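You operate a simulated robot arm through the tools that you are given. There is no shell and no other tool. Be economical: measure what you need, move in short steps, check, and stop when the job is done.

Carry out the task below with a simulated two-armed robot. There is one attempt and no reset: what you move stays moved.

JOB
Wipe the oil off the grey plate with a handle and lay it on the ledge.
Fine: steady it with one hand while the other wipes; use the green pad and put it back; shut the purple knob before you leave the bench; lever and brass knob stay. What is to be rubbed or washed off counts as gone when no trace of it is left.

Only the result counts: the job must be done as asked and must still hold three seconds after the hand-in. Knocking over, shifting, dropping, spilling or breaking anything else fails it.

ROBOT AND FRAMES
Two 7-joint arms with two-finger parallel grippers on one trunk, on a base that drives. Base frame: it is fixed to the floor where the robot stands at the start and does not move with it; the origin is under the middle of the robot, x ahead of it, y to its left, z up. Units: mm, rad, N and s.
The left shoulder is at the start at [50, 165, 1105], the right one opposite. With the tool pointing down near the work surface each hand reaches from about 240 to 700 mm from the robot's upright axis, wherever it stands, measured 20 degrees to its own side. Places, roughly: brass knob [1800, -100, 900]; ledge of the cart [2800, -2100, 1000]; orange lever [1500, -100, 900]; purple knob [1100, 100, 1000]. Payload 3.91 kg a hand.
Tool frame (each hand has its own): the origin (TCP) lies between the finger pads and is the grasp point; the fingertips stand 30 mm ahead of it; z points along the fingers, y is the line along which they close. Largest opening 110 mm; finger width 20, thickness 10; the body of the gripper, 48 by 112 mm, starts 55 mm behind the TCP.
Orientation is that of the tool frame in the base frame, as [roll, pitch, yaw] about the fixed x, y, z axes, in that order (R = Rz(yaw) Ry(pitch) Rx(roll)). With the fingers straight down and closing along the base's y, the tool's x points along the base's -x, its y along +y and its z along -z.

CONTROLS
- The arms move only by the tool arm_command. It takes "left_increments", "right_increments" or both (then of equal length, played together; a hand with none holds still); each is a list of rows, each a list of 7 numbers: the shift along the tool's x, y, z in mm, then the turn, a rotation vector about the tool's x, y, z in rad, then the finger opening in mm, from 0 to 110. In form: [[x, y, z, ax, ay, az, jaw], ...]. A call has 1 to 20 rows; each row shifts and turns the commanded pose from where the row before left it, along the tool's axes as they then stand. A row lasts 0.2 s, in which the tool goes at most 50 mm and 0.15 rad; a call with a longer step from one row to the next is refused whole, and so is a gripper value outside its range. Where a pose cannot be reached the arm comes as near as it can. A force on the tool above 90 N (or 10 N above the force at the start of the call, whichever is more), or a blocked arm, ends the call early, and 0.2 s more pass. The fingers move at their own pace (about 45 mm/s each) and stop on an object; they squeeze with about 39 N. The grip force told is the motor's: it shows also when the fingers shut on nothing. Time passes only in rows, and 0.2 s behind the last, so rows that do not move let the fingers close. It gives the time, the measured TCP pose, the force on the tool (base axes), the opening and the grip force at its end, in the units of the frame above (readings bear some noise), with the torque about the TCP (base axes, N m) and any sound that the robot's microphone picked up, and new pictures: "show" is both (left out), scene, wrist or none (wrist: the cameras of the hands that moved).
- Cameras (640 x 400 px; columns grow to the right, rows downward): "scene" is now at [115.6, -28.3, 1282.9]; the picture's right is [-0.31, -0.95, 0.00], its down [-0.48, 0.16, -0.87] and it looks along [0.82, -0.27, -0.50] (base axes); focal length 292 px, centre (320, 200). "left" rides on the left gripper at [72, -17, -104] in its tool frame; the picture's right is [0.23, 0.97, 0.00], its down [-0.76, 0.18, -0.62] and it looks along [-0.61, 0.14, 0.78] (tool axes); focal length 222 px, centre (320, 200). "right" rides on the right gripper at [72, 17, -103] in its tool frame; the picture's right is [-0.23, 0.97, 0.00], its down [-0.76, -0.18, -0.62] and it looks along [-0.61, -0.14, 0.78] (tool axes); focal length 222 px, centre (320, 200). There is no depth. A picture from a camera that has moved, and an enlarged one, comes with that camera's place and axes in the base frame and with its lens.
- slide_trunk(by): slides the trunk up (or, below 0, down) by that many mm; the arms and the scene camera ride with it, the base frame stays. It gives what a move gives, with no picture.
- roll_base(legs): drives the robot by 1 to 6 legs, each [ahead, left, turn to the left] in mm, mm and rad, along the robot's own axes; the way and the turn of a leg run together, so that a leg with both is an arc; at most 1500 mm and 3.142 rad a leg. The arms and the cameras ride along, it lands a little off, and it stops where it bumps. It gives what a move gives, and a new picture of the scene camera.
- pan_tilt(pan, tilt): turns the head with the scene camera to pan (to the left, within 1.396 rad either way) and tilt (down, from -0.506 to 1.204), counted from straight ahead of the robot. It gives what a move gives, and a new picture of the scene camera.
- zoom(camera, box): a new picture of the part [left, top, right, bottom] of that camera's present view, enlarged. The clock stands still meanwhile.
- close_job(): hands the job in; it is judged then, once.

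Work in short steps. Places have to be worked out from the pictures, the camera data and where the tool is seen: move nearer, look again, correct. Check each grasp and each placing, and mend what went wrong. You have 120 turns and 260 pictures in all, those below and enlarged ones among them. Open the grippers and draw the arms clear of the work before you hand the job in, unless the task says otherwise; then end with one line.

The tools are called after "Emit:" as a command line: name --argument value ..., lists and objects as JSON in quotes. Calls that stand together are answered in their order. arm_command: Moves the arms, as the interface text tells. Its arguments: {"type":"object","properties":{"left_increments":{"type":"array","items":{"type":"array","items":{"type":"number"}}},"right_increments":{"type":"array","items":{"type":"array","items":{"type":"number"}}},"show":{"type":"string","enum":["both","scene","wrist","none"]}},"required":[]} The other tools are called the same way: slide_trunk (by) slides the trunk up or down; roll_base (legs) drives the base; pan_tilt (pan, tilt) turns the head that bears the scene camera; zoom (camera, box) takes an enlarged picture of a part of a camera's view; close_job () hands the job in.

At the start:

```text
time: 0.0
left_eef_pos: [463.6, 94.5, 1145.5]
left_orientation: [-3.141, 0.002, -3.139]
left_ft_force: [-0.2, 0.4, 0.1]
left_torque: [-0.01, 0.01, 0.03]
left_finger_gap: 109.9
left_finger_force: 0.1
right_eef_pos: [343.5, -235.1, 1146.5]
right_orientation: [-3.141, 0.0, -3.141]
right_ft_force: [1.5, -0.4, 0.6]
right_torque: [-0.02, 0.01, 0.03]
right_finger_gap: 109.6
right_finger_force: 0.0
trunk travel left (down, up): [-325.0, 178.0]
robot x, y, heading: [1.2, -1.1, 0.002]
head pan, tilt: [-0.316, 0.525]
```

scene: 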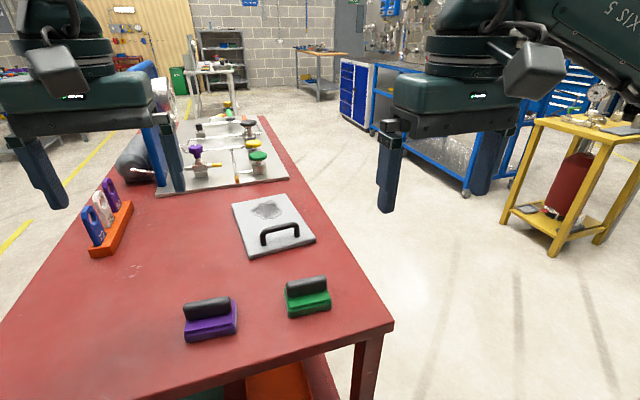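
right: 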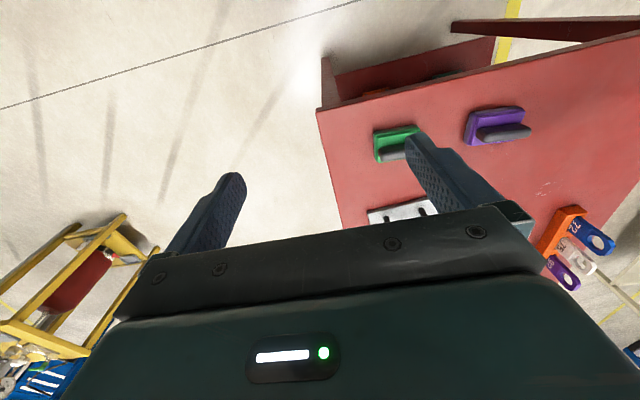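
left: 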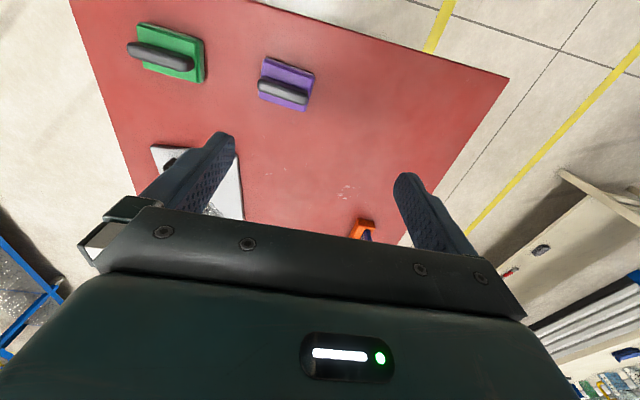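

I look closer at the bench items first: the plate, pads and the valve manifold.

Emit:
zoom --camera "scene" --box '[110, 80, 310, 205]'

Emit:
zoom --camera "scene" --box '[160, 180, 400, 350]'

Emit:
zoom --camera "scene" --box '[340, 0, 640, 190]'

```text
3.20 times, centred on (210, 142) of scene
camera zoom: at [115.6, -28.3, 1282.9], right [-0.31, -0.95, 0.0], down [-0.48, 0.16, -0.87], along [0.82, -0.27, -0.5], focal length 934 px, centre (672, 384)
```

zoom: 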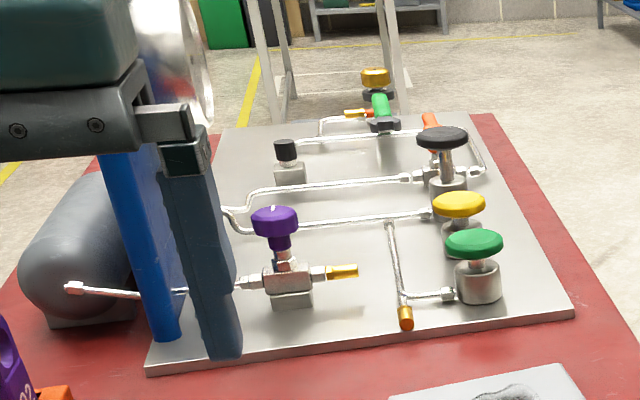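

```text
2.35 times, centred on (280, 265) of scene
camera zoom: at [115.6, -28.3, 1282.9], right [-0.31, -0.95, 0.0], down [-0.48, 0.16, -0.87], along [0.82, -0.27, -0.5], focal length 687 px, centre (414, 47)
```

zoom: 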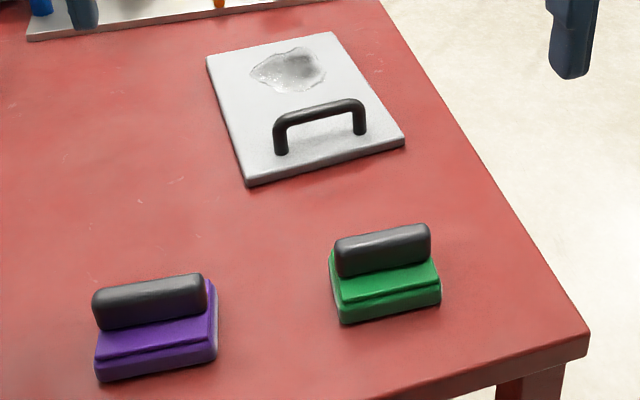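

```text
2.11 times, centred on (490, 95) of scene
camera zoom: at [115.6, -28.3, 1282.9], right [-0.31, -0.95, 0.0], down [-0.48, 0.16, -0.87], along [0.82, -0.27, -0.5], focal length 614 px, centre (-38, 421)
```

zoom: 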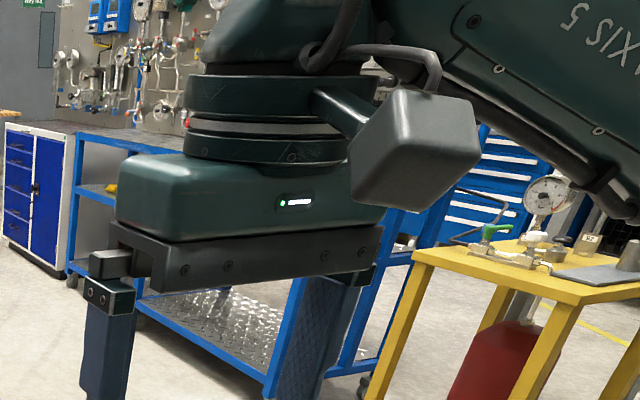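

The table top works out at z≈850: pad near (475,-122), plate centre near (750,-100) with its handle at x≈660 and oil around (803,-103). Working from the bench's right-hand side, facing +y, suits all of these, so I drive there.

Emit:
roll_base --legs '[[0, -680, 0], [480, 0, 0], [0, 0, 1.5708]]'

Emit:
pan_tilt --pan 0.0 --tilt 0.6

```text
time: 12.8
left_eef_pos: [386.8, -228.4, 1144.8]
left_orientation: [-3.14, 0.001, -1.568]
left_ft_force: [0.7, -0.4, -0.5]
left_torque: [-0.03, 0.0, -0.02]
left_finger_gap: 109.9
left_finger_force: 0.1
right_eef_pos: [718.8, -348.1, 1145.4]
right_orientation: [3.141, -0.001, -1.57]
right_ft_force: [0.2, 0.4, -0.3]
right_torque: [-0.01, -0.01, -0.04]
right_finger_gap: 109.9
right_finger_force: 0.0
trunk travel left (down, up): [-325.0, 178.0]
robot x, y, heading: [482.3, -691.9, 1.572]
head pan, tilt: [-0.316, 0.525]
camera scene: at [510.6, -576.5, 1282.9], right [0.95, -0.31, 0.0], down [-0.16, -0.48, -0.87], along [0.27, 0.82, -0.5], focal length 292 px, centre (320, 200)
```

scene: 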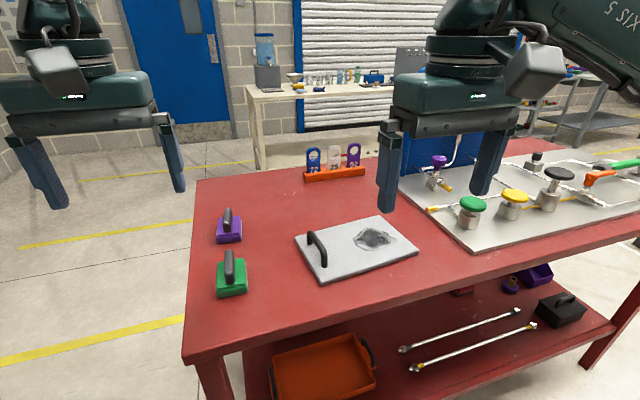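

```text
time: 13.6
left_eef_pos: [386.3, -227.8, 1145.1]
left_orientation: [3.141, 0.002, -1.57]
left_ft_force: [0.4, 0.4, -0.2]
left_torque: [-0.01, 0.0, 0.01]
left_finger_gap: 110.1
left_finger_force: 0.1
right_eef_pos: [717.9, -348.4, 1147.2]
right_orientation: [3.141, 0.0, -1.57]
right_ft_force: [0.6, -0.1, 0.0]
right_torque: [0.0, -0.01, -0.01]
right_finger_gap: 110.0
right_finger_force: 0.0
trunk travel left (down, up): [-325.0, 178.0]
robot x, y, heading: [485.7, -688.6, 1.57]
head pan, tilt: [0.0, 0.6]
camera scene: at [482.7, -574.1, 1276.2], right [1.0, 0.0, 0.0], down [0.0, -0.56, -0.83], along [0.0, 0.83, -0.56], focal length 292 px, centre (320, 200)
```

scene: 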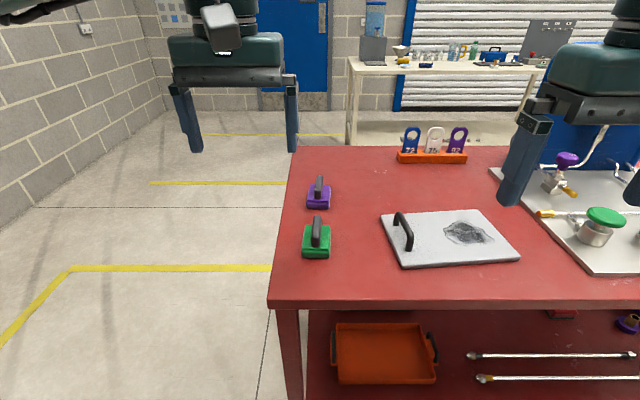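

The pad's handle runs along y near (474,-112), which the fingers already suit. I move the base left and slightly closer so that the right hand can reach it.

Emit:
roll_base --legs '[[60, 150, 0]]'

Emit:
pan_tilt --pan -0.2 --tilt 0.75

```text
time: 15.6
left_eef_pos: [236.5, -168.6, 1143.9]
left_orientation: [3.141, 0.002, -1.568]
left_ft_force: [0.4, 0.2, -0.1]
left_torque: [-0.02, -0.01, -0.03]
left_finger_gap: 110.0
left_finger_force: 0.0
right_eef_pos: [568.2, -288.5, 1146.8]
right_orientation: [-3.14, 0.0, -1.571]
right_ft_force: [-0.4, -0.2, 0.6]
right_torque: [0.01, -0.01, 0.01]
right_finger_gap: 110.0
right_finger_force: 0.1
trunk travel left (down, up): [-325.0, 178.0]
robot x, y, heading: [334.8, -628.1, 1.572]
head pan, tilt: [0.0, 0.6]
camera scene: at [333.2, -513.9, 1276.2], right [1.0, 0.0, 0.0], down [0.0, -0.57, -0.82], along [0.0, 0.82, -0.57], focal length 292 px, centre (320, 200)
```

scene: 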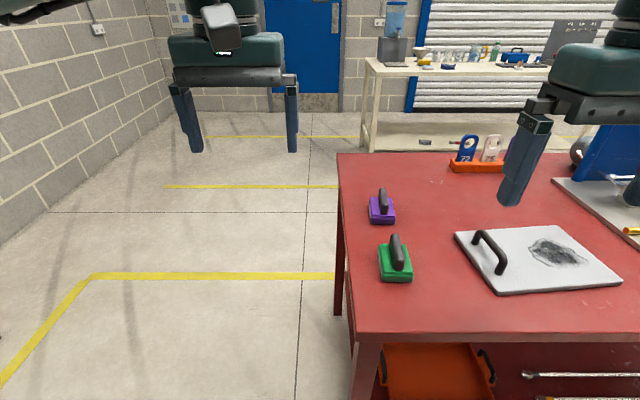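

```text
time: 16.3
left_eef_pos: [237.2, -168.6, 1144.9]
left_orientation: [3.141, 0.003, -1.571]
left_ft_force: [0.4, 0.3, -0.1]
left_torque: [-0.01, -0.02, 0.02]
left_finger_gap: 110.1
left_finger_force: 0.1
right_eef_pos: [568.8, -288.7, 1147.1]
right_orientation: [-3.141, 0.0, -1.572]
right_ft_force: [0.2, 0.0, -0.2]
right_torque: [0.01, 0.0, 0.0]
right_finger_gap: 109.9
right_finger_force: 0.0
trunk travel left (down, up): [-325.0, 178.0]
robot x, y, heading: [334.5, -629.1, 1.57]
head pan, tilt: [-0.201, 0.75]
camera scene: at [350.0, -521.1, 1263.3], right [0.98, -0.2, 0.0], down [-0.14, -0.67, -0.73], along [0.15, 0.72, -0.68], focal length 292 px, centre (320, 200)
```

scene: 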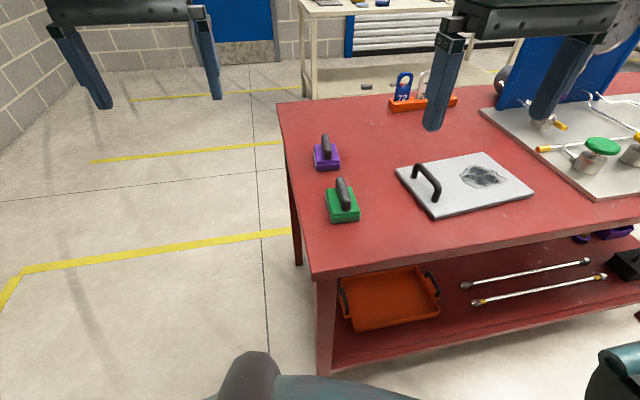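

I bring the right hand above the green pad, staying high, to check the alignment with the wrist camera.

Emit:
arm_command --right_increments '[[-34, 19, 29, 0, 0, 0, 90], [-34, 19, 29, 0, 0, 0, 90], [-34, 19, 29, 0, 0, 0, 90], [-34, 19, 29, 0, 0, 0, 90], [-34, 19, 29, 0, 0, 0, 90]]'

Emit:
zoom --camera "scene" --box '[260, 80, 460, 250]'

```text
time: 17.5
left_eef_pos: [236.8, -167.9, 1143.9]
left_orientation: [3.141, -0.001, -1.568]
left_ft_force: [0.3, -0.3, 0.0]
left_torque: [0.0, 0.0, 0.02]
left_finger_gap: 110.0
left_finger_force: 0.0
right_eef_pos: [475.3, -117.7, 1000.0]
right_orientation: [3.141, 0.0, -1.571]
right_ft_force: [-0.1, 0.5, 0.0]
right_torque: [-0.02, -0.02, -0.01]
right_finger_gap: 90.0
right_finger_force: 0.1
trunk travel left (down, up): [-325.0, 178.0]
robot x, y, heading: [332.0, -629.3, 1.573]
head pan, tilt: [-0.201, 0.75]
camera scene: at [349.7, -520.7, 1263.3], right [0.98, -0.2, 0.0], down [-0.14, -0.67, -0.73], along [0.15, 0.72, -0.68], focal length 292 px, centre (320, 200)
camera right: at [459.0, -190.0, 1103.3], right [-0.97, 0.23, 0.0], down [0.18, 0.76, 0.62], along [0.14, 0.61, -0.78], focal length 222 px, centre (320, 200)
```

scene: 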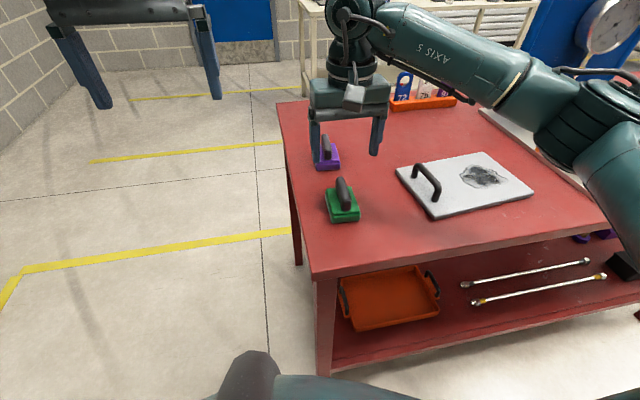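
right: 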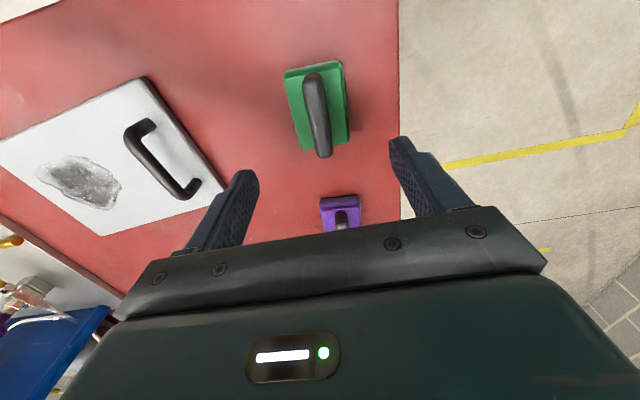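

```text
2.35 times, centred on (360, 165) of scene
camera zoom: at [349.7, -520.7, 1263.3], right [0.98, -0.2, 0.0], down [-0.14, -0.67, -0.73], along [0.15, 0.72, -0.68], focal length 687 px, centre (226, 282)
```

zoom: 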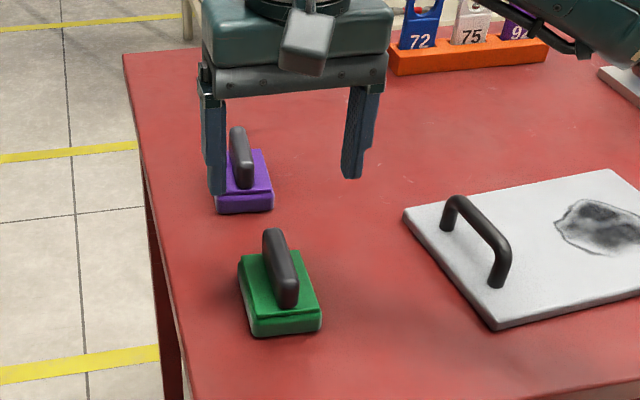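

From two views the handle runs (472,-154)→(478,-89), with its top at z≈905 and the pad base top at about 880. I turn 0.09 rad, descend to z≈912 and look before closing.

Emit:
arm_command --right_increments '[[4, 0, 28, 0, 0, 0.09, 80], [0, 0, 30, 0, 0, 0, 80], [0, 0, 30, 0, 0, 0, 80], [0, 0, 0, 0, 0, 0, 80]]'

Emit:
zoom --camera "scene" --box '[280, 130, 420, 240]'

```text
time: 18.5
left_eef_pos: [236.9, -167.5, 1145.4]
left_orientation: [3.141, 0.003, -1.57]
left_ft_force: [1.6, 0.3, -0.4]
left_torque: [-0.02, 0.0, 0.0]
left_finger_gap: 109.9
left_finger_force: 0.0
right_eef_pos: [474.9, -123.4, 912.8]
right_orientation: [3.141, 0.0, -1.661]
right_ft_force: [-0.2, 0.1, 0.2]
right_torque: [0.0, 0.02, -0.03]
right_finger_gap: 80.0
right_finger_force: 0.1
trunk travel left (down, up): [-325.0, 178.0]
robot x, y, heading: [335.8, -629.0, 1.569]
head pan, tilt: [-0.201, 0.75]
camera scene: at [350.0, -521.2, 1263.3], right [0.98, -0.2, 0.0], down [-0.14, -0.67, -0.73], along [0.15, 0.72, -0.68], focal length 292 px, centre (320, 200)
camera right: at [452.1, -193.4, 1015.5], right [-0.95, 0.31, 0.0], down [0.25, 0.74, 0.62], along [0.2, 0.59, -0.78], focal length 222 px, centre (320, 200)
```

scene: 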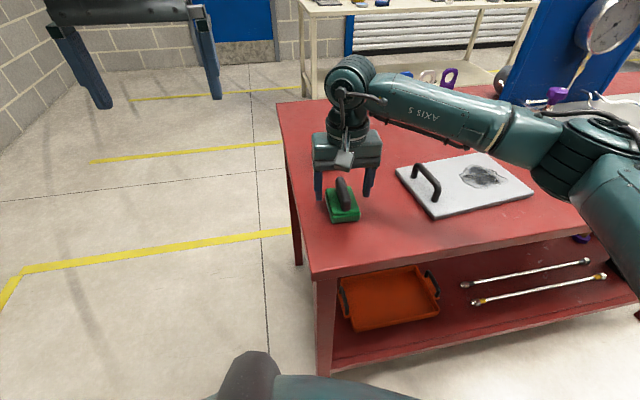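
right: 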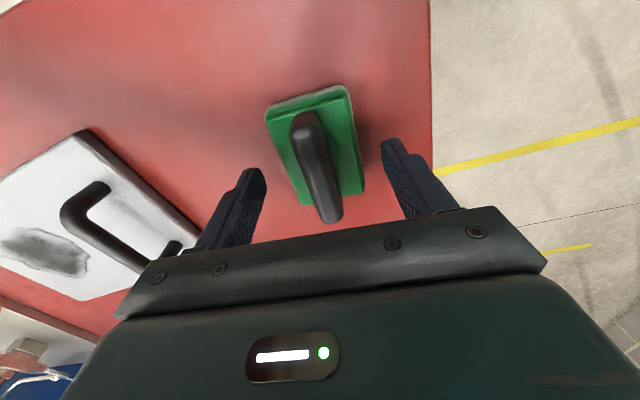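

```text
3.64 times, centred on (350, 185) of scene
camera zoom: at [350.0, -521.2, 1263.3], right [0.98, -0.2, 0.0], down [-0.14, -0.67, -0.73], along [0.15, 0.72, -0.68], focal length 1061 px, centre (211, 254)
```

zoom: 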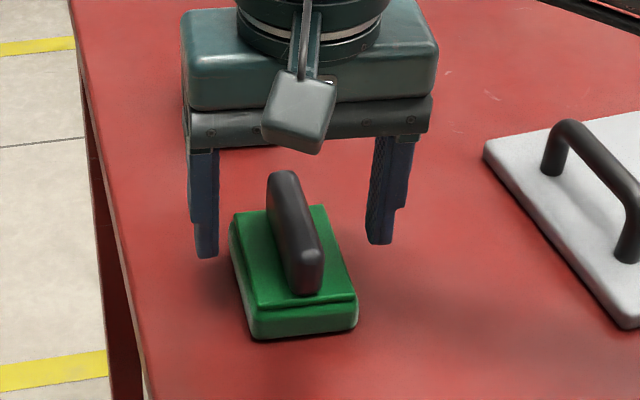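

The handle is centred between the fingers; I shift 4 mm toward the robot and close on it.

Emit:
arm_command --right_increments '[[4, 0, 3, 0, 0, 0, 40], [0, 0, 0, 0, 0, 0, 20], [0, 0, 0, 0, 0, 0, 0], [0, 0, 0, 0, 0, 0, 0], [0, 0, 0, 0, 0, 0, 0]]' --show "wrist"

Emit:
zoom --camera "scene" --box '[280, 130, 420, 240]'

```text
time: 19.7
left_eef_pos: [237.8, -167.8, 1143.4]
left_orientation: [3.141, 0.002, -1.569]
left_ft_force: [-0.1, -0.2, 0.9]
left_torque: [0.01, 0.01, 0.04]
left_finger_gap: 110.2
left_finger_force: 0.0
right_eef_pos: [474.6, -125.7, 910.2]
right_orientation: [-3.141, 0.0, -1.662]
right_ft_force: [-1.0, 1.1, 0.3]
right_torque: [-0.04, 0.02, -0.01]
right_finger_gap: 17.4
right_finger_force: 39.5
trunk travel left (down, up): [-325.0, 178.0]
robot x, y, heading: [333.4, -630.5, 1.572]
head pan, tilt: [-0.201, 0.75]
camera right: at [451.3, -196.8, 1013.0], right [-0.95, 0.31, 0.0], down [0.25, 0.74, 0.62], along [0.2, 0.59, -0.78], focal length 222 px, centre (320, 200)
```

right: 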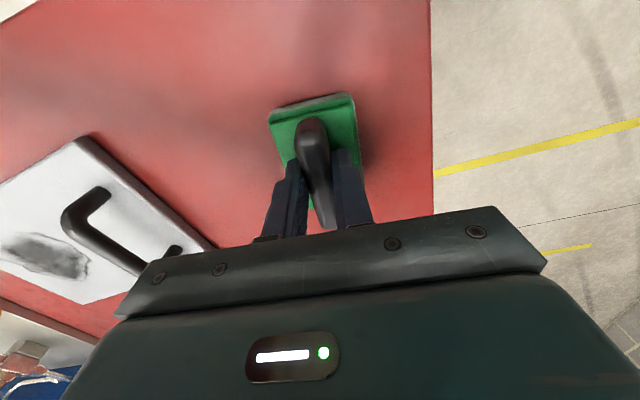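

```text
3.64 times, centred on (350, 185) of scene
camera zoom: at [350.0, -521.2, 1263.3], right [0.98, -0.2, 0.0], down [-0.14, -0.67, -0.73], along [0.15, 0.72, -0.68], focal length 1061 px, centre (211, 254)
```

zoom: 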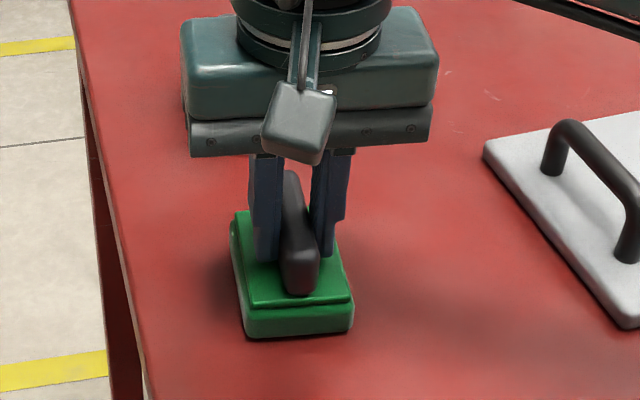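

Grip is firm (gap 17.4, TCP at z 910 with the pad on the table). I lift 180 mm and move the base right to stand in front of the plate.

Emit:
arm_command --right_increments '[[0, 0, -20, 0, 0, 0, 0], [0, 0, -40, 0, 0, 0, 0], [0, 0, -40, 0, 0, 0, 0], [0, 0, -40, 0, 0, 0, 0], [0, 0, -40, 0, 0, 0, 0]]' --show "none"

Emit:
roll_base --legs '[[0, -365, 0]]'

Emit:
pan_tilt --pan 0.0 --tilt 0.75

```text
time: 20.9
left_eef_pos: [237.2, -167.7, 1144.4]
left_orientation: [3.14, 0.004, -1.571]
left_ft_force: [0.1, -0.6, -0.3]
left_torque: [-0.01, 0.04, 0.03]
left_finger_gap: 110.0
left_finger_force: 0.0
right_eef_pos: [475.9, -126.7, 1091.9]
right_orientation: [-3.141, 0.001, -1.661]
right_ft_force: [0.0, -0.9, 0.0]
right_torque: [-0.01, -0.02, -0.01]
right_finger_gap: 0.0
right_finger_force: 37.5
trunk travel left (down, up): [-325.0, 178.0]
robot x, y, heading: [332.6, -630.4, 1.572]
head pan, tilt: [-0.201, 0.75]
```

```text
time: 24.6
left_eef_pos: [600.6, -167.6, 1145.0]
left_orientation: [3.141, 0.002, -1.579]
left_ft_force: [-1.2, -0.6, 0.5]
left_torque: [-0.02, 0.02, 0.0]
left_finger_gap: 109.9
left_finger_force: 0.0
right_eef_pos: [839.2, -129.7, 1092.4]
right_orientation: [-3.141, -0.002, -1.67]
right_ft_force: [-0.9, -0.2, 0.5]
right_torque: [0.02, 0.03, -0.01]
right_finger_gap: 0.0
right_finger_force: 37.9
trunk travel left (down, up): [-325.0, 178.0]
robot x, y, heading: [693.3, -636.4, 1.565]
head pan, tilt: [-0.201, 0.75]
camera scene: at [710.2, -522.9, 1263.3], right [0.98, -0.21, 0.0], down [-0.14, -0.67, -0.73], along [0.15, 0.72, -0.68], focal length 292 px, centre (320, 200)
```

scene: 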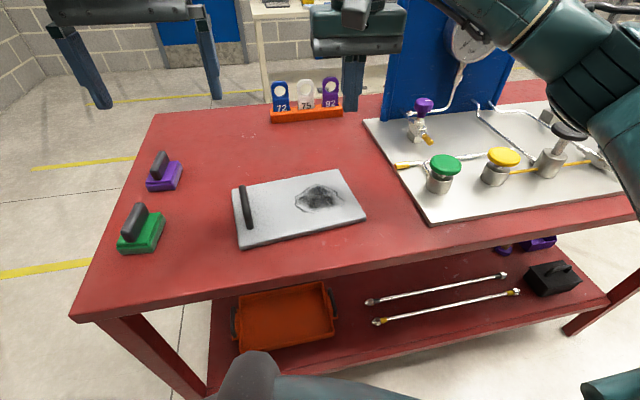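

```text
time: 25.3
left_eef_pos: [600.0, -169.0, 1144.3]
left_orientation: [-3.141, 0.002, -1.578]
left_ft_force: [0.1, -1.1, 1.0]
left_torque: [-0.02, -0.05, 0.02]
left_finger_gap: 109.9
left_finger_force: 0.1
right_eef_pos: [839.6, -129.3, 1092.2]
right_orientation: [-3.141, 0.001, -1.668]
right_ft_force: [0.4, -0.2, 0.4]
right_torque: [0.0, 0.04, 0.0]
right_finger_gap: 0.0
right_finger_force: 37.7
trunk travel left (down, up): [-325.0, 178.0]
robot x, y, heading: [691.9, -633.1, 1.564]
head pan, tilt: [0.0, 0.75]
camera scene: at [693.6, -521.1, 1263.3], right [1.0, -0.01, 0.0], down [-0.01, -0.68, -0.73], along [0.01, 0.73, -0.68], focal length 292 px, centre (320, 200)
```

scene: 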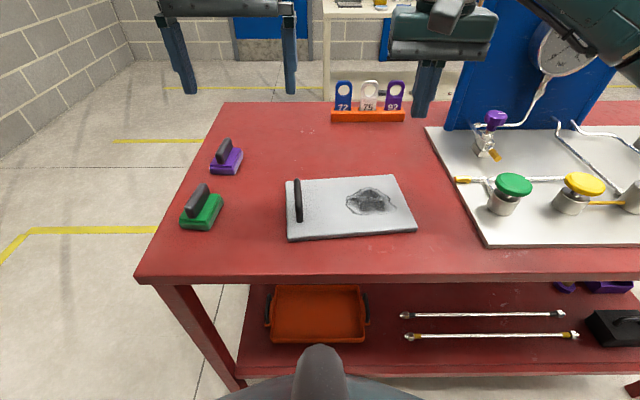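

The gap is 0: the pad slipped out and stayed at its place, as the handle is rounded on top and needs a deeper grip. I go back for it.

Emit:
roll_base --legs '[[0, 360, 0.006]]'

Emit:
arm_command --right_increments '[[0, 0, -1, 0, 0, 0, 80], [0, 0, 0, 0, 0, 0, 80], [0, 0, 0, 0, 0, 0, 80]]'

Emit:
zoom --camera "scene" --box '[320, 130, 500, 240]'

```text
time: 29.1
left_eef_pos: [232.5, -169.1, 1145.0]
left_orientation: [3.14, 0.002, -1.566]
left_ft_force: [-0.7, 0.9, 0.2]
left_torque: [-0.01, 0.02, 0.03]
left_finger_gap: 110.1
left_finger_force: 0.1
right_eef_pos: [470.4, -127.4, 1091.7]
right_orientation: [3.141, 0.0, -1.655]
right_ft_force: [0.4, 0.1, 0.0]
right_torque: [0.05, -0.01, 0.01]
right_finger_gap: 0.0
right_finger_force: 38.1
trunk travel left (down, up): [-325.0, 178.0]
robot x, y, heading: [329.9, -635.9, 1.579]
head pan, tilt: [0.0, 0.75]
camera scene: at [329.6, -520.4, 1263.3], right [1.0, 0.0, 0.0], down [0.0, -0.68, -0.73], along [0.0, 0.73, -0.68], focal length 292 px, centre (320, 200)
```

scene: 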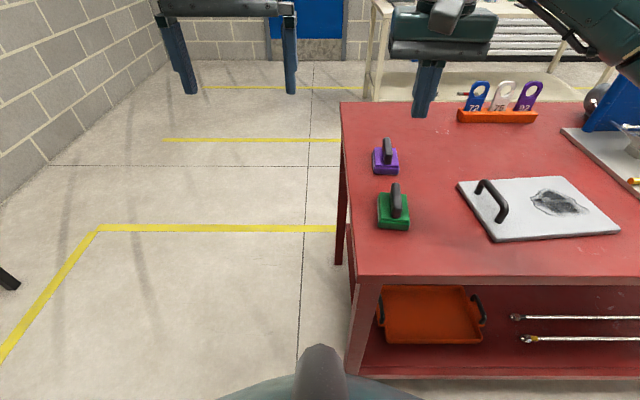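

```text
time: 29.9
left_eef_pos: [232.0, -169.1, 1145.0]
left_orientation: [3.141, 0.002, -1.566]
left_ft_force: [0.3, -0.2, 0.8]
left_torque: [0.03, 0.05, 0.0]
left_finger_gap: 109.9
left_finger_force: 0.0
right_eef_pos: [469.4, -127.2, 1093.0]
right_orientation: [3.141, 0.0, -1.656]
right_ft_force: [0.3, 0.6, 0.0]
right_torque: [0.0, -0.06, -0.02]
right_finger_gap: 68.7
right_finger_force: 0.1
trunk travel left (down, up): [-325.0, 178.0]
robot x, y, heading: [331.8, -627.2, 1.576]
head pan, tilt: [0.0, 0.75]
camera scene: at [329.7, -520.4, 1263.3], right [1.0, 0.0, 0.0], down [0.0, -0.68, -0.73], along [0.0, 0.73, -0.68], focal length 292 px, centre (320, 200)
camera right: at [447.5, -197.7, 1195.6], right [-0.95, 0.31, 0.0], down [0.24, 0.74, 0.62], along [0.19, 0.59, -0.78], focal length 222 px, centre (320, 200)
```

scene: 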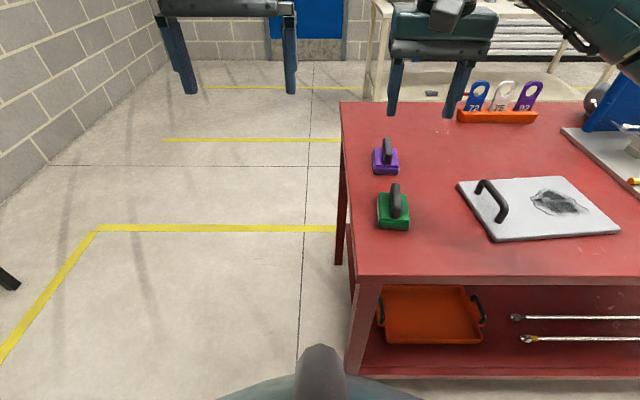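
right: 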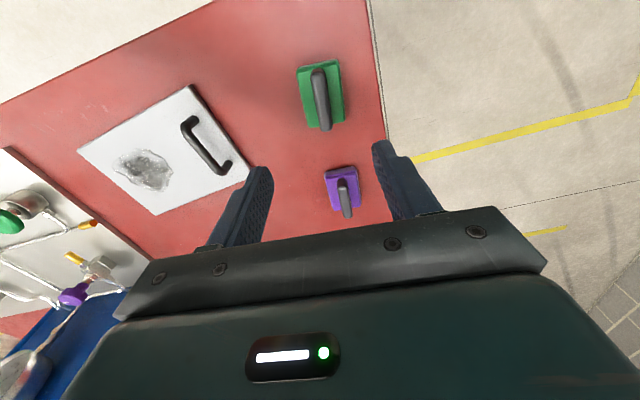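

```text
3.56 times, centred on (410, 185) of scene
camera zoom: at [329.7, -520.4, 1263.3], right [1.0, 0.0, 0.0], down [0.0, -0.68, -0.73], along [0.0, 0.73, -0.68], focal length 1038 px, centre (0, 253)
```

zoom: 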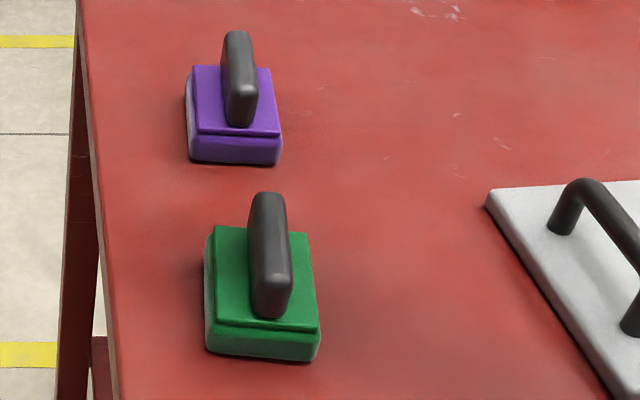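

The handle is now at about (467,-125), yaw −0.135, spanning z 877–908. I align, descend deeper (TCP ~904) in small last steps, and close.

Emit:
arm_command --right_increments '[[-2, 2, 40, 0, 0, 0.05, 70], [0, 0, 40, 0, 0, 0, 70], [0, 0, 40, 0, 0, 0, 70], [0, 0, 40, 0, 0, 0, 70], [0, 0, 20, 0, 0, 0, 70], [0, 0, 3, 0, 0, 0, 70], [0, 0, 3, 0, 0, 0, 70], [0, 0, 0, 0, 0, 0, 70]]' --show "scene"

Emit:
zoom --camera "scene" --box '[350, 150, 450, 240]'

```text
time: 31.7
left_eef_pos: [232.4, -169.3, 1144.7]
left_orientation: [-3.14, 0.003, -1.566]
left_ft_force: [-0.3, 0.2, -0.6]
left_torque: [0.02, 0.01, 0.0]
left_finger_gap: 109.9
left_finger_force: 0.0
right_eef_pos: [467.1, -126.0, 906.4]
right_orientation: [3.141, 0.0, -1.707]
right_ft_force: [0.2, 0.1, 0.9]
right_torque: [-0.02, 0.0, -0.01]
right_finger_gap: 69.9
right_finger_force: 0.0
trunk travel left (down, up): [-325.0, 178.0]
robot x, y, heading: [335.5, -632.0, 1.576]
head pan, tilt: [0.0, 0.75]
camera scene: at [329.7, -520.4, 1263.3], right [1.0, 0.0, 0.0], down [0.0, -0.68, -0.73], along [0.0, 0.73, -0.68], focal length 292 px, centre (320, 200)
```

scene: 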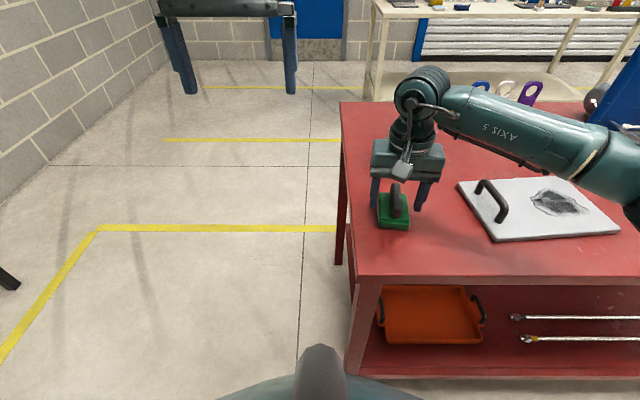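

```text
4.44 times, centred on (400, 195) of scene
camera zoom: at [329.7, -520.4, 1263.3], right [1.0, 0.0, 0.0], down [0.0, -0.68, -0.73], along [0.0, 0.73, -0.68], focal length 1297 px, centre (-36, 222)
```

zoom: 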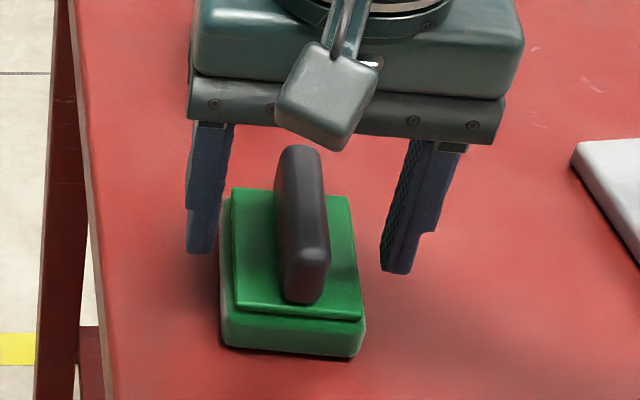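

Aligned. I close with a bit more depth and lift only 10 mm slowly to test.

Emit:
arm_command --right_increments '[[0, 0, 3, 0, 0, 0, 70], [0, 0, 0, 0, 0, 0, 30], [0, 0, 0, 0, 0, 0, 0], [0, 0, 0, 0, 0, 0, 0], [0, 0, 0, 0, 0, 0, 0], [0, 0, 0, 0, 0, 0, 0]]' --show "none"

Emit:
arm_command --right_increments '[[0, 0, -3, 0, 0, 0, 0], [0, 0, -3, 0, 0, 0, 0], [0, 0, -4, 0, 0, 0, 0], [0, 0, -5, 0, 0, 0, 0], [0, 0, -5, 0, 0, 0, 0], [0, 0, 0, 0, 0, 0, 0]]' --show "none"

Emit:
zoom --camera "scene" --box '[350, 150, 450, 240]'

```text
time: 33.1
left_eef_pos: [231.7, -168.9, 1144.9]
left_orientation: [3.141, 0.002, -1.565]
left_ft_force: [0.1, 0.1, 0.0]
left_torque: [0.0, -0.01, 0.02]
left_finger_gap: 110.1
left_finger_force: 0.1
right_eef_pos: [468.3, -123.7, 903.0]
right_orientation: [3.14, 0.0, -1.707]
right_ft_force: [-0.9, 0.2, -0.3]
right_torque: [0.02, 0.01, 0.01]
right_finger_gap: 50.9
right_finger_force: 38.4
trunk travel left (down, up): [-325.0, 178.0]
robot x, y, heading: [329.5, -631.6, 1.58]
head pan, tilt: [0.0, 0.75]
```

```text
time: 34.5
left_eef_pos: [232.4, -168.9, 1143.7]
left_orientation: [-3.142, 0.003, -1.566]
left_ft_force: [-1.3, -0.1, -0.2]
left_torque: [0.0, -0.01, 0.02]
left_finger_gap: 109.8
left_finger_force: 0.0
right_eef_pos: [467.9, -124.2, 923.9]
right_orientation: [3.141, -0.001, -1.707]
right_ft_force: [0.4, 0.3, -0.1]
right_torque: [0.01, -0.01, 0.02]
right_finger_gap: 50.9
right_finger_force: 39.9
trunk travel left (down, up): [-325.0, 178.0]
robot x, y, heading: [330.9, -632.9, 1.581]
head pan, tilt: [0.0, 0.75]
```

```text
4.44 times, centred on (400, 195) of scene
camera zoom: at [329.7, -520.3, 1263.3], right [1.0, 0.0, 0.0], down [0.0, -0.68, -0.73], along [0.0, 0.73, -0.68], focal length 1297 px, centre (-36, 222)
```

zoom: 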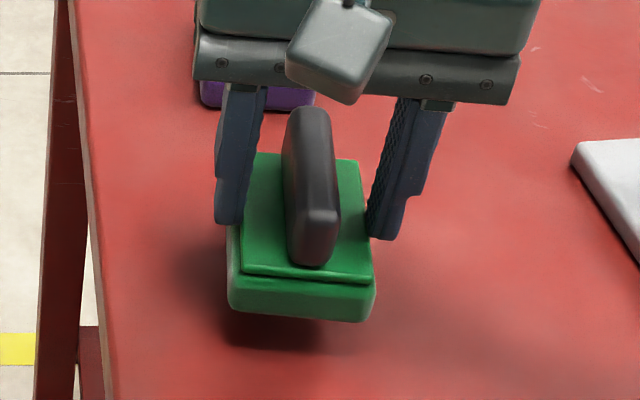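

Now the tips hold the pad's base edges (gap 50.9) and it lifts. I set it down and regrip ~9 mm deeper for a sturdier hold on the base.

Emit:
arm_command --right_increments '[[0, 0, 10, 0, 0, 0, 0], [0, 0, 10, 0, 0, 0, 0], [0, 0, 1, 0, 0, 0, 0], [0, 0, 0, 0, 0, 0, 75], [0, 0, 0, 0, 0, 0, 75], [0, 0, 5, 0, 0, 0, 75], [0, 0, 5, 0, 0, 0, 75], [0, 0, 0, 0, 0, 0, 30], [0, 0, 0, 0, 0, 0, 0], [0, 0, 0, 0, 0, 0, 0], [0, 0, 0, 0, 0, 0, 0]]' --show "none"

Emit:
arm_command --right_increments '[[0, 0, -5, 0, 0, 0, 0], [0, 0, -5, 0, 0, 0, 0], [0, 0, -10, 0, 0, 0, 0], [0, 0, 0, 0, 0, 0, 0]]' --show "wrist"

Emit:
zoom --camera "scene" --box '[350, 150, 450, 240]'

```text
time: 36.9
left_eef_pos: [233.1, -169.2, 1145.3]
left_orientation: [-3.141, 0.002, -1.566]
left_ft_force: [0.1, 0.0, -0.2]
left_torque: [0.02, 0.0, -0.02]
left_finger_gap: 109.9
left_finger_force: 0.1
right_eef_pos: [468.1, -123.7, 892.8]
right_orientation: [-3.14, 0.0, -1.707]
right_ft_force: [0.3, 0.4, 0.0]
right_torque: [0.09, -0.03, -0.01]
right_finger_gap: 56.8
right_finger_force: 38.4
trunk travel left (down, up): [-325.0, 178.0]
robot x, y, heading: [331.7, -634.6, 1.577]
head pan, tilt: [0.0, 0.75]
```

```text
time: 37.9
left_eef_pos: [231.1, -168.3, 1144.9]
left_orientation: [-3.142, 0.003, -1.566]
left_ft_force: [-0.2, 0.0, -0.3]
left_torque: [0.01, 0.0, 0.01]
left_finger_gap: 110.0
left_finger_force: 0.1
right_eef_pos: [468.4, -124.6, 914.3]
right_orientation: [3.14, -0.001, -1.707]
right_ft_force: [0.2, -0.3, -0.2]
right_torque: [-0.02, 0.01, 0.02]
right_finger_gap: 57.0
right_finger_force: 39.0
trunk travel left (down, up): [-325.0, 178.0]
robot x, y, heading: [329.0, -634.6, 1.577]
head pan, tilt: [0.0, 0.75]
camera right: at [442.3, -193.8, 1016.4], right [-0.93, 0.36, 0.0], down [0.28, 0.73, 0.62], along [0.22, 0.58, -0.78], focal length 222 px, centre (320, 200)
```

right: 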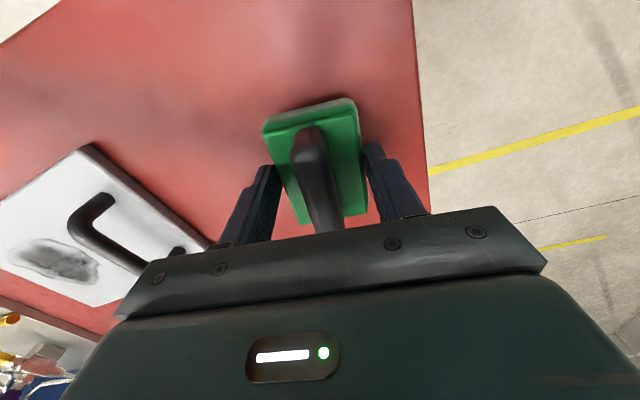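

```text
4.44 times, centred on (400, 195) of scene
camera zoom: at [329.7, -520.3, 1263.3], right [1.0, 0.0, 0.0], down [0.0, -0.68, -0.73], along [0.0, 0.73, -0.68], focal length 1297 px, centre (-36, 222)
```

zoom: 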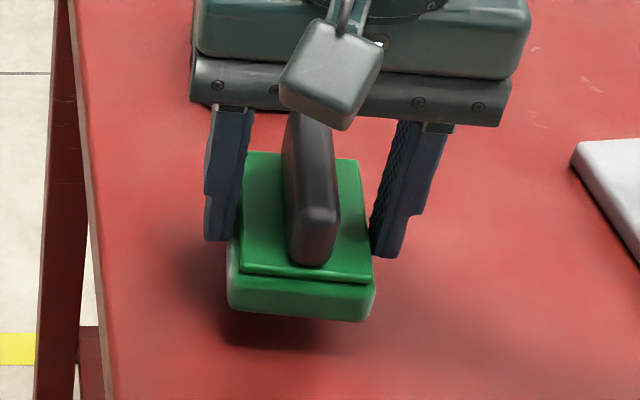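

The hold is secure at gap 57 (pad bottom is 43 below the TCP). I lift and go back to the plate.

Emit:
arm_command --right_increments '[[0, 0, -20, 0, 0, 0, 0], [0, 0, -30, 0, 0, 0, 0], [0, 0, -30, 0, 0, 0, 0], [0, 0, -30, 0, 0, 0, 0], [0, 0, -30, 0, 0, 0, 0], [0, 0, -30, 0, 0, 0, 0]]' --show "none"

Emit:
roll_base --legs '[[0, -380, 0]]'

```text
time: 39.3
left_eef_pos: [231.0, -168.9, 1144.3]
left_orientation: [-3.14, 0.002, -1.565]
left_ft_force: [0.4, 0.5, 0.0]
left_torque: [0.01, 0.01, 0.0]
left_finger_gap: 110.1
left_finger_force: 0.1
right_eef_pos: [467.3, -124.4, 1083.0]
right_orientation: [3.141, 0.0, -1.707]
right_ft_force: [0.9, -0.4, -1.3]
right_torque: [0.01, -0.01, -0.03]
right_finger_gap: 57.1
right_finger_force: 38.7
trunk travel left (down, up): [-325.0, 178.0]
robot x, y, heading: [331.3, -627.7, 1.57]
head pan, tilt: [0.0, 0.75]
```

```text
time: 43.2
left_eef_pos: [615.0, -168.1, 1143.9]
left_orientation: [3.14, 0.001, -1.567]
left_ft_force: [0.1, 0.5, -0.1]
left_torque: [0.02, -0.02, -0.01]
left_finger_gap: 109.9
left_finger_force: 0.1
right_eef_pos: [850.3, -125.2, 1083.0]
right_orientation: [3.141, 0.0, -1.708]
right_ft_force: [-0.3, 0.1, -0.8]
right_torque: [0.02, 0.01, 0.02]
right_finger_gap: 56.7
right_finger_force: 39.3
trunk travel left (down, up): [-325.0, 178.0]
robot x, y, heading: [712.0, -629.8, 1.576]
head pan, tilt: [0.0, 0.75]
camera scene: at [711.7, -519.1, 1263.3], right [1.0, 0.0, 0.0], down [0.0, -0.68, -0.73], along [0.0, 0.73, -0.68], focal length 292 px, centre (320, 200)
```

scene: 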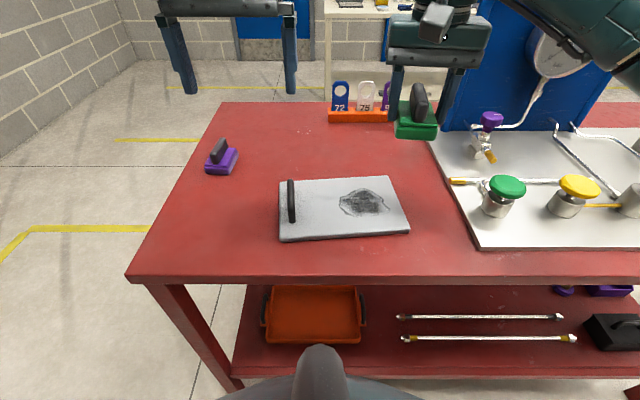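

I zoom on the plate for the handle geometry before gripping it with the left hand.

Emit:
zoom --camera "scene" --box '[260, 160, 430, 260]'

Emit:
zoom --camera "left" --box '[0, 0, 640, 260]'

```text
3.76 times, centred on (345, 210) of scene
camera zoom: at [711.7, -519.1, 1263.3], right [1.0, 0.0, 0.0], down [0.0, -0.68, -0.73], along [0.0, 0.73, -0.68], focal length 1099 px, centre (226, 162)
```

zoom: 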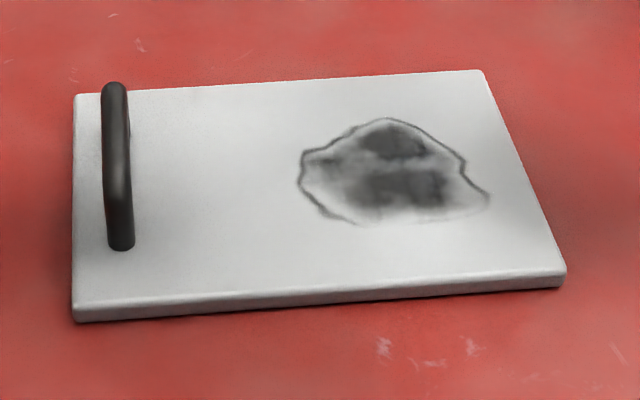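

```text
1.00 times, centred on (320, 130) of left (not enlarged: the box is as wide or as high as the picture)
camera zoom: at [632.4, -239.1, 1247.1], right [-0.97, -0.23, 0.0], down [-0.18, 0.76, 0.62], along [-0.14, 0.61, -0.78], focal length 222 px, centre (320, 270)
```

zoom: 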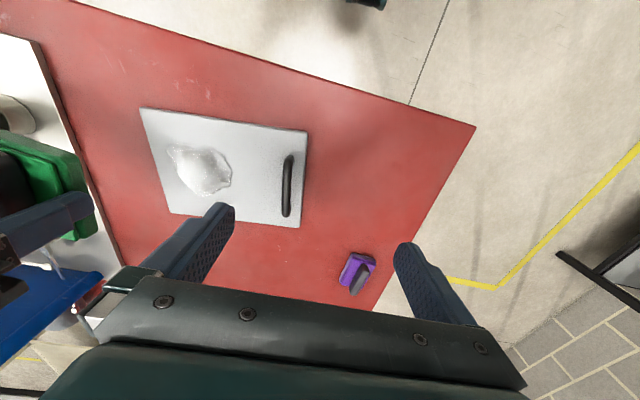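

Plate: centre (752,-97), yaw ≈+0.095; handle bar from (652,-65) to (660,-149), centre z≈890; oil x 750–850, y −136…−51. I bring the left hand above the handle, yawed to match and tilted 0.3 rad leaning away from the wiping area.

Emit:
arm_command --left_increments '[[-15, -10, 30, 0, 0, 0, 45], [-15, -10, 30, 0, 0, 0, 45], [-15, -10, 30, 0, 0, 0, 45], [-15, -10, 30, 0, 0, -0.095, 45], [0, 0, 0, 0.15, 0, 0, 45], [0, 0, 0, 0.15, 0, 0, 45], [0, 0, 0, 0, 0, 0, 45]]'

Emit:
zoom --camera "scene" --box '[210, 60, 430, 240]'

```text
time: 44.8
left_eef_pos: [655.5, -107.6, 1025.0]
left_orientation: [-2.84, 0.001, -1.472]
left_ft_force: [-0.3, -0.5, 0.3]
left_torque: [-0.01, 0.0, -0.01]
left_finger_gap: 45.0
left_finger_force: 0.1
right_eef_pos: [850.6, -123.9, 1083.4]
right_orientation: [-3.141, 0.0, -1.708]
right_ft_force: [0.1, -0.1, -1.1]
right_torque: [-0.02, -0.02, -0.03]
right_finger_gap: 57.1
right_finger_force: 38.7
trunk travel left (down, up): [-325.0, 178.0]
robot x, y, heading: [711.2, -633.0, 1.571]
head pan, tilt: [0.0, 0.75]
camera scene: at [711.7, -519.2, 1263.3], right [1.0, 0.0, 0.0], down [0.0, -0.68, -0.73], along [0.0, 0.73, -0.68], focal length 292 px, centre (320, 200)
camera left: at [648.1, -181.3, 1127.6], right [-0.9, -0.32, -0.29], down [-0.43, 0.72, 0.54], along [0.04, 0.61, -0.79], focal length 222 px, centre (320, 200)
```

scene: 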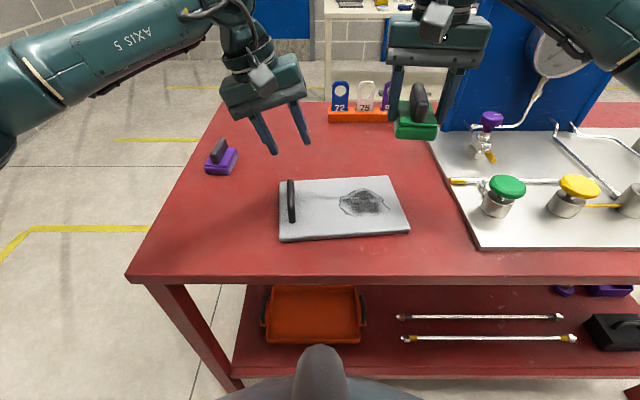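
left: 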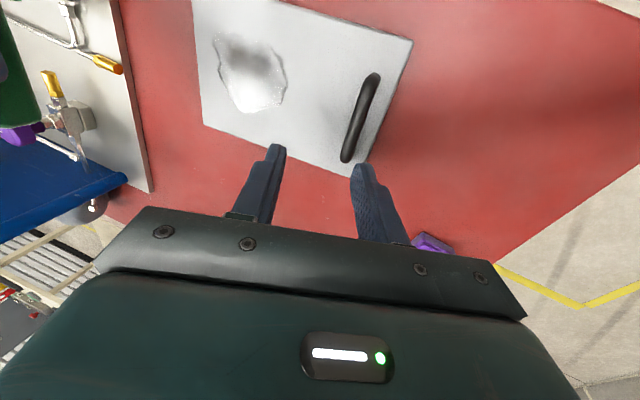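

```text
2.22 times, centred on (320, 150) of scene
camera zoom: at [711.7, -519.2, 1263.3], right [1.0, 0.0, 0.0], down [0.0, -0.68, -0.73], along [0.0, 0.73, -0.68], focal length 648 px, centre (320, 311)
```

zoom: 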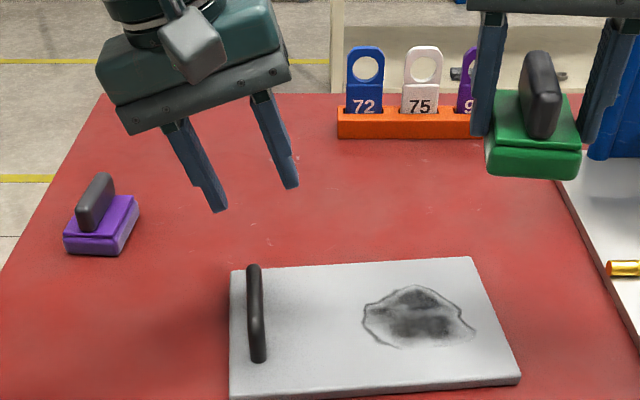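

The handle centre checks out at (654.5,-112). I descend straight down to z≈902 in the tilted pose and look before closing.

Emit:
arm_command --left_increments '[[2, 11, 29.4, 0, 0, 0, 45], [2, 10.1, 29.4, 0, 0, 0, 45], [0, 9.1, 29.4, 0, 0, 0, 45], [0, 6, 19, 0, 0, 0, 45], [0, 3, 10.3, 0, 0, 0, 45], [0, 0, 0, 0, 0, 0, 45]]' --show "wrist"

Emit:
zoom --camera "scene" --box '[230, 110, 350, 240]'

```text
time: 46.2
left_eef_pos: [652.6, -111.1, 903.0]
left_orientation: [-2.841, 0.003, -1.473]
left_ft_force: [-2.1, -0.4, 8.5]
left_torque: [-0.1, 0.24, 0.03]
left_finger_gap: 44.6
left_finger_force: 0.0
right_eef_pos: [851.1, -125.8, 1083.9]
right_orientation: [3.141, -0.001, -1.709]
right_ft_force: [-1.1, -0.6, -0.2]
right_torque: [-0.01, 0.0, -0.01]
right_finger_gap: 56.8
right_finger_force: 39.1
trunk travel left (down, up): [-325.0, 178.0]
robot x, y, heading: [713.1, -633.0, 1.574]
head pan, tilt: [0.0, 0.75]
camera left: at [645.7, -184.1, 1004.8], right [-0.9, -0.32, -0.29], down [-0.43, 0.72, 0.55], along [0.04, 0.62, -0.79], focal length 222 px, centre (320, 200)
```

left: 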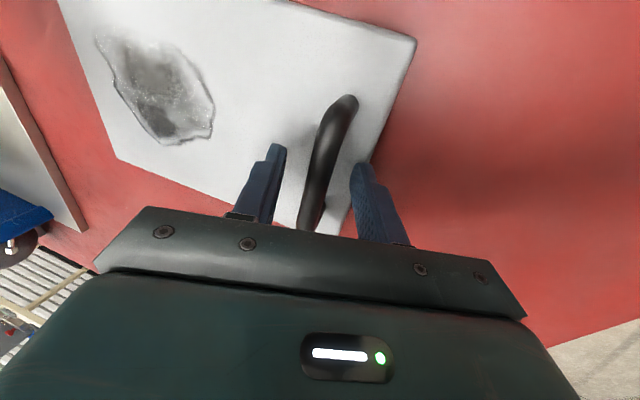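

```text
3.08 times, centred on (290, 175) of scene
camera zoom: at [711.5, -519.9, 1263.5], right [1.0, 0.0, 0.0], down [0.0, -0.68, -0.73], along [0.0, 0.73, -0.68], focal length 898 px, centre (412, 277)
```

zoom: 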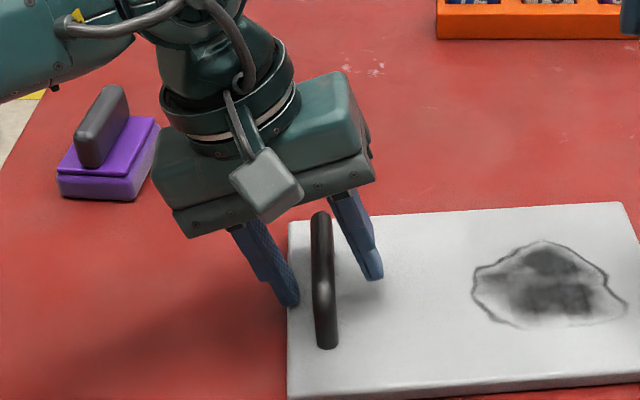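

A fingertip touches the plate lightly (8.5 N). I raise 4 mm and close on the handle.

Emit:
arm_command --left_increments '[[0, -1.2, -4, 0, 0, 0, 40], [0, 0, 0, 0, 0, 0, 10], [0, 0, 0, 0, 0, 0, 0], [0, 0, 0, 0, 0, 0, 0], [0, 0, 0, 0, 0, 0, 0]]' --show "wrist"

Emit:
zoom --camera "scene" --box '[230, 110, 430, 240]'

```text
time: 47.4
left_eef_pos: [652.4, -109.7, 906.0]
left_orientation: [-2.842, 0.002, -1.472]
left_ft_force: [0.6, 0.1, -0.3]
left_torque: [0.16, 0.05, -0.13]
left_finger_gap: 13.2
left_finger_force: 38.8
right_eef_pos: [851.0, -123.3, 1083.9]
right_orientation: [-3.141, 0.0, -1.708]
right_ft_force: [-0.4, 1.1, -0.4]
right_torque: [-0.04, 0.0, -0.02]
right_finger_gap: 56.8
right_finger_force: 39.0
trunk travel left (down, up): [-325.0, 178.0]
robot x, y, heading: [713.1, -631.9, 1.576]
head pan, tilt: [0.0, 0.75]
camera left: at [646.0, -183.5, 1007.9], right [-0.9, -0.32, -0.29], down [-0.43, 0.72, 0.54], along [0.04, 0.61, -0.79], focal length 222 px, centre (320, 200)
```

left: 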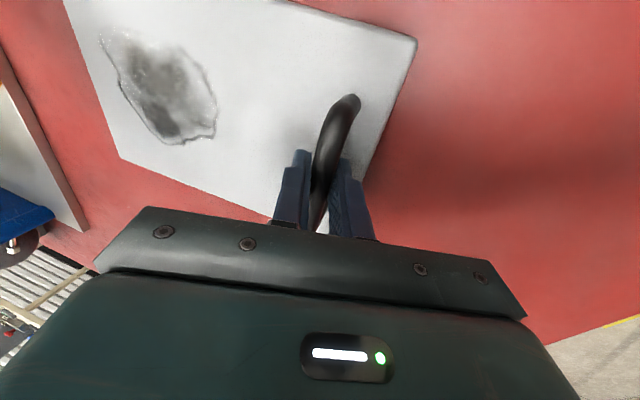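

```text
3.08 times, centred on (330, 175) of scene
camera zoom: at [711.6, -519.1, 1263.3], right [1.0, 0.0, 0.0], down [0.0, -0.68, -0.73], along [0.0, 0.73, -0.68], focal length 898 px, centre (289, 277)
```

zoom: 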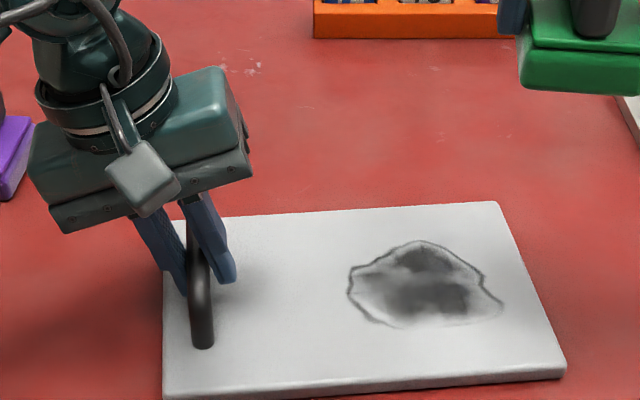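

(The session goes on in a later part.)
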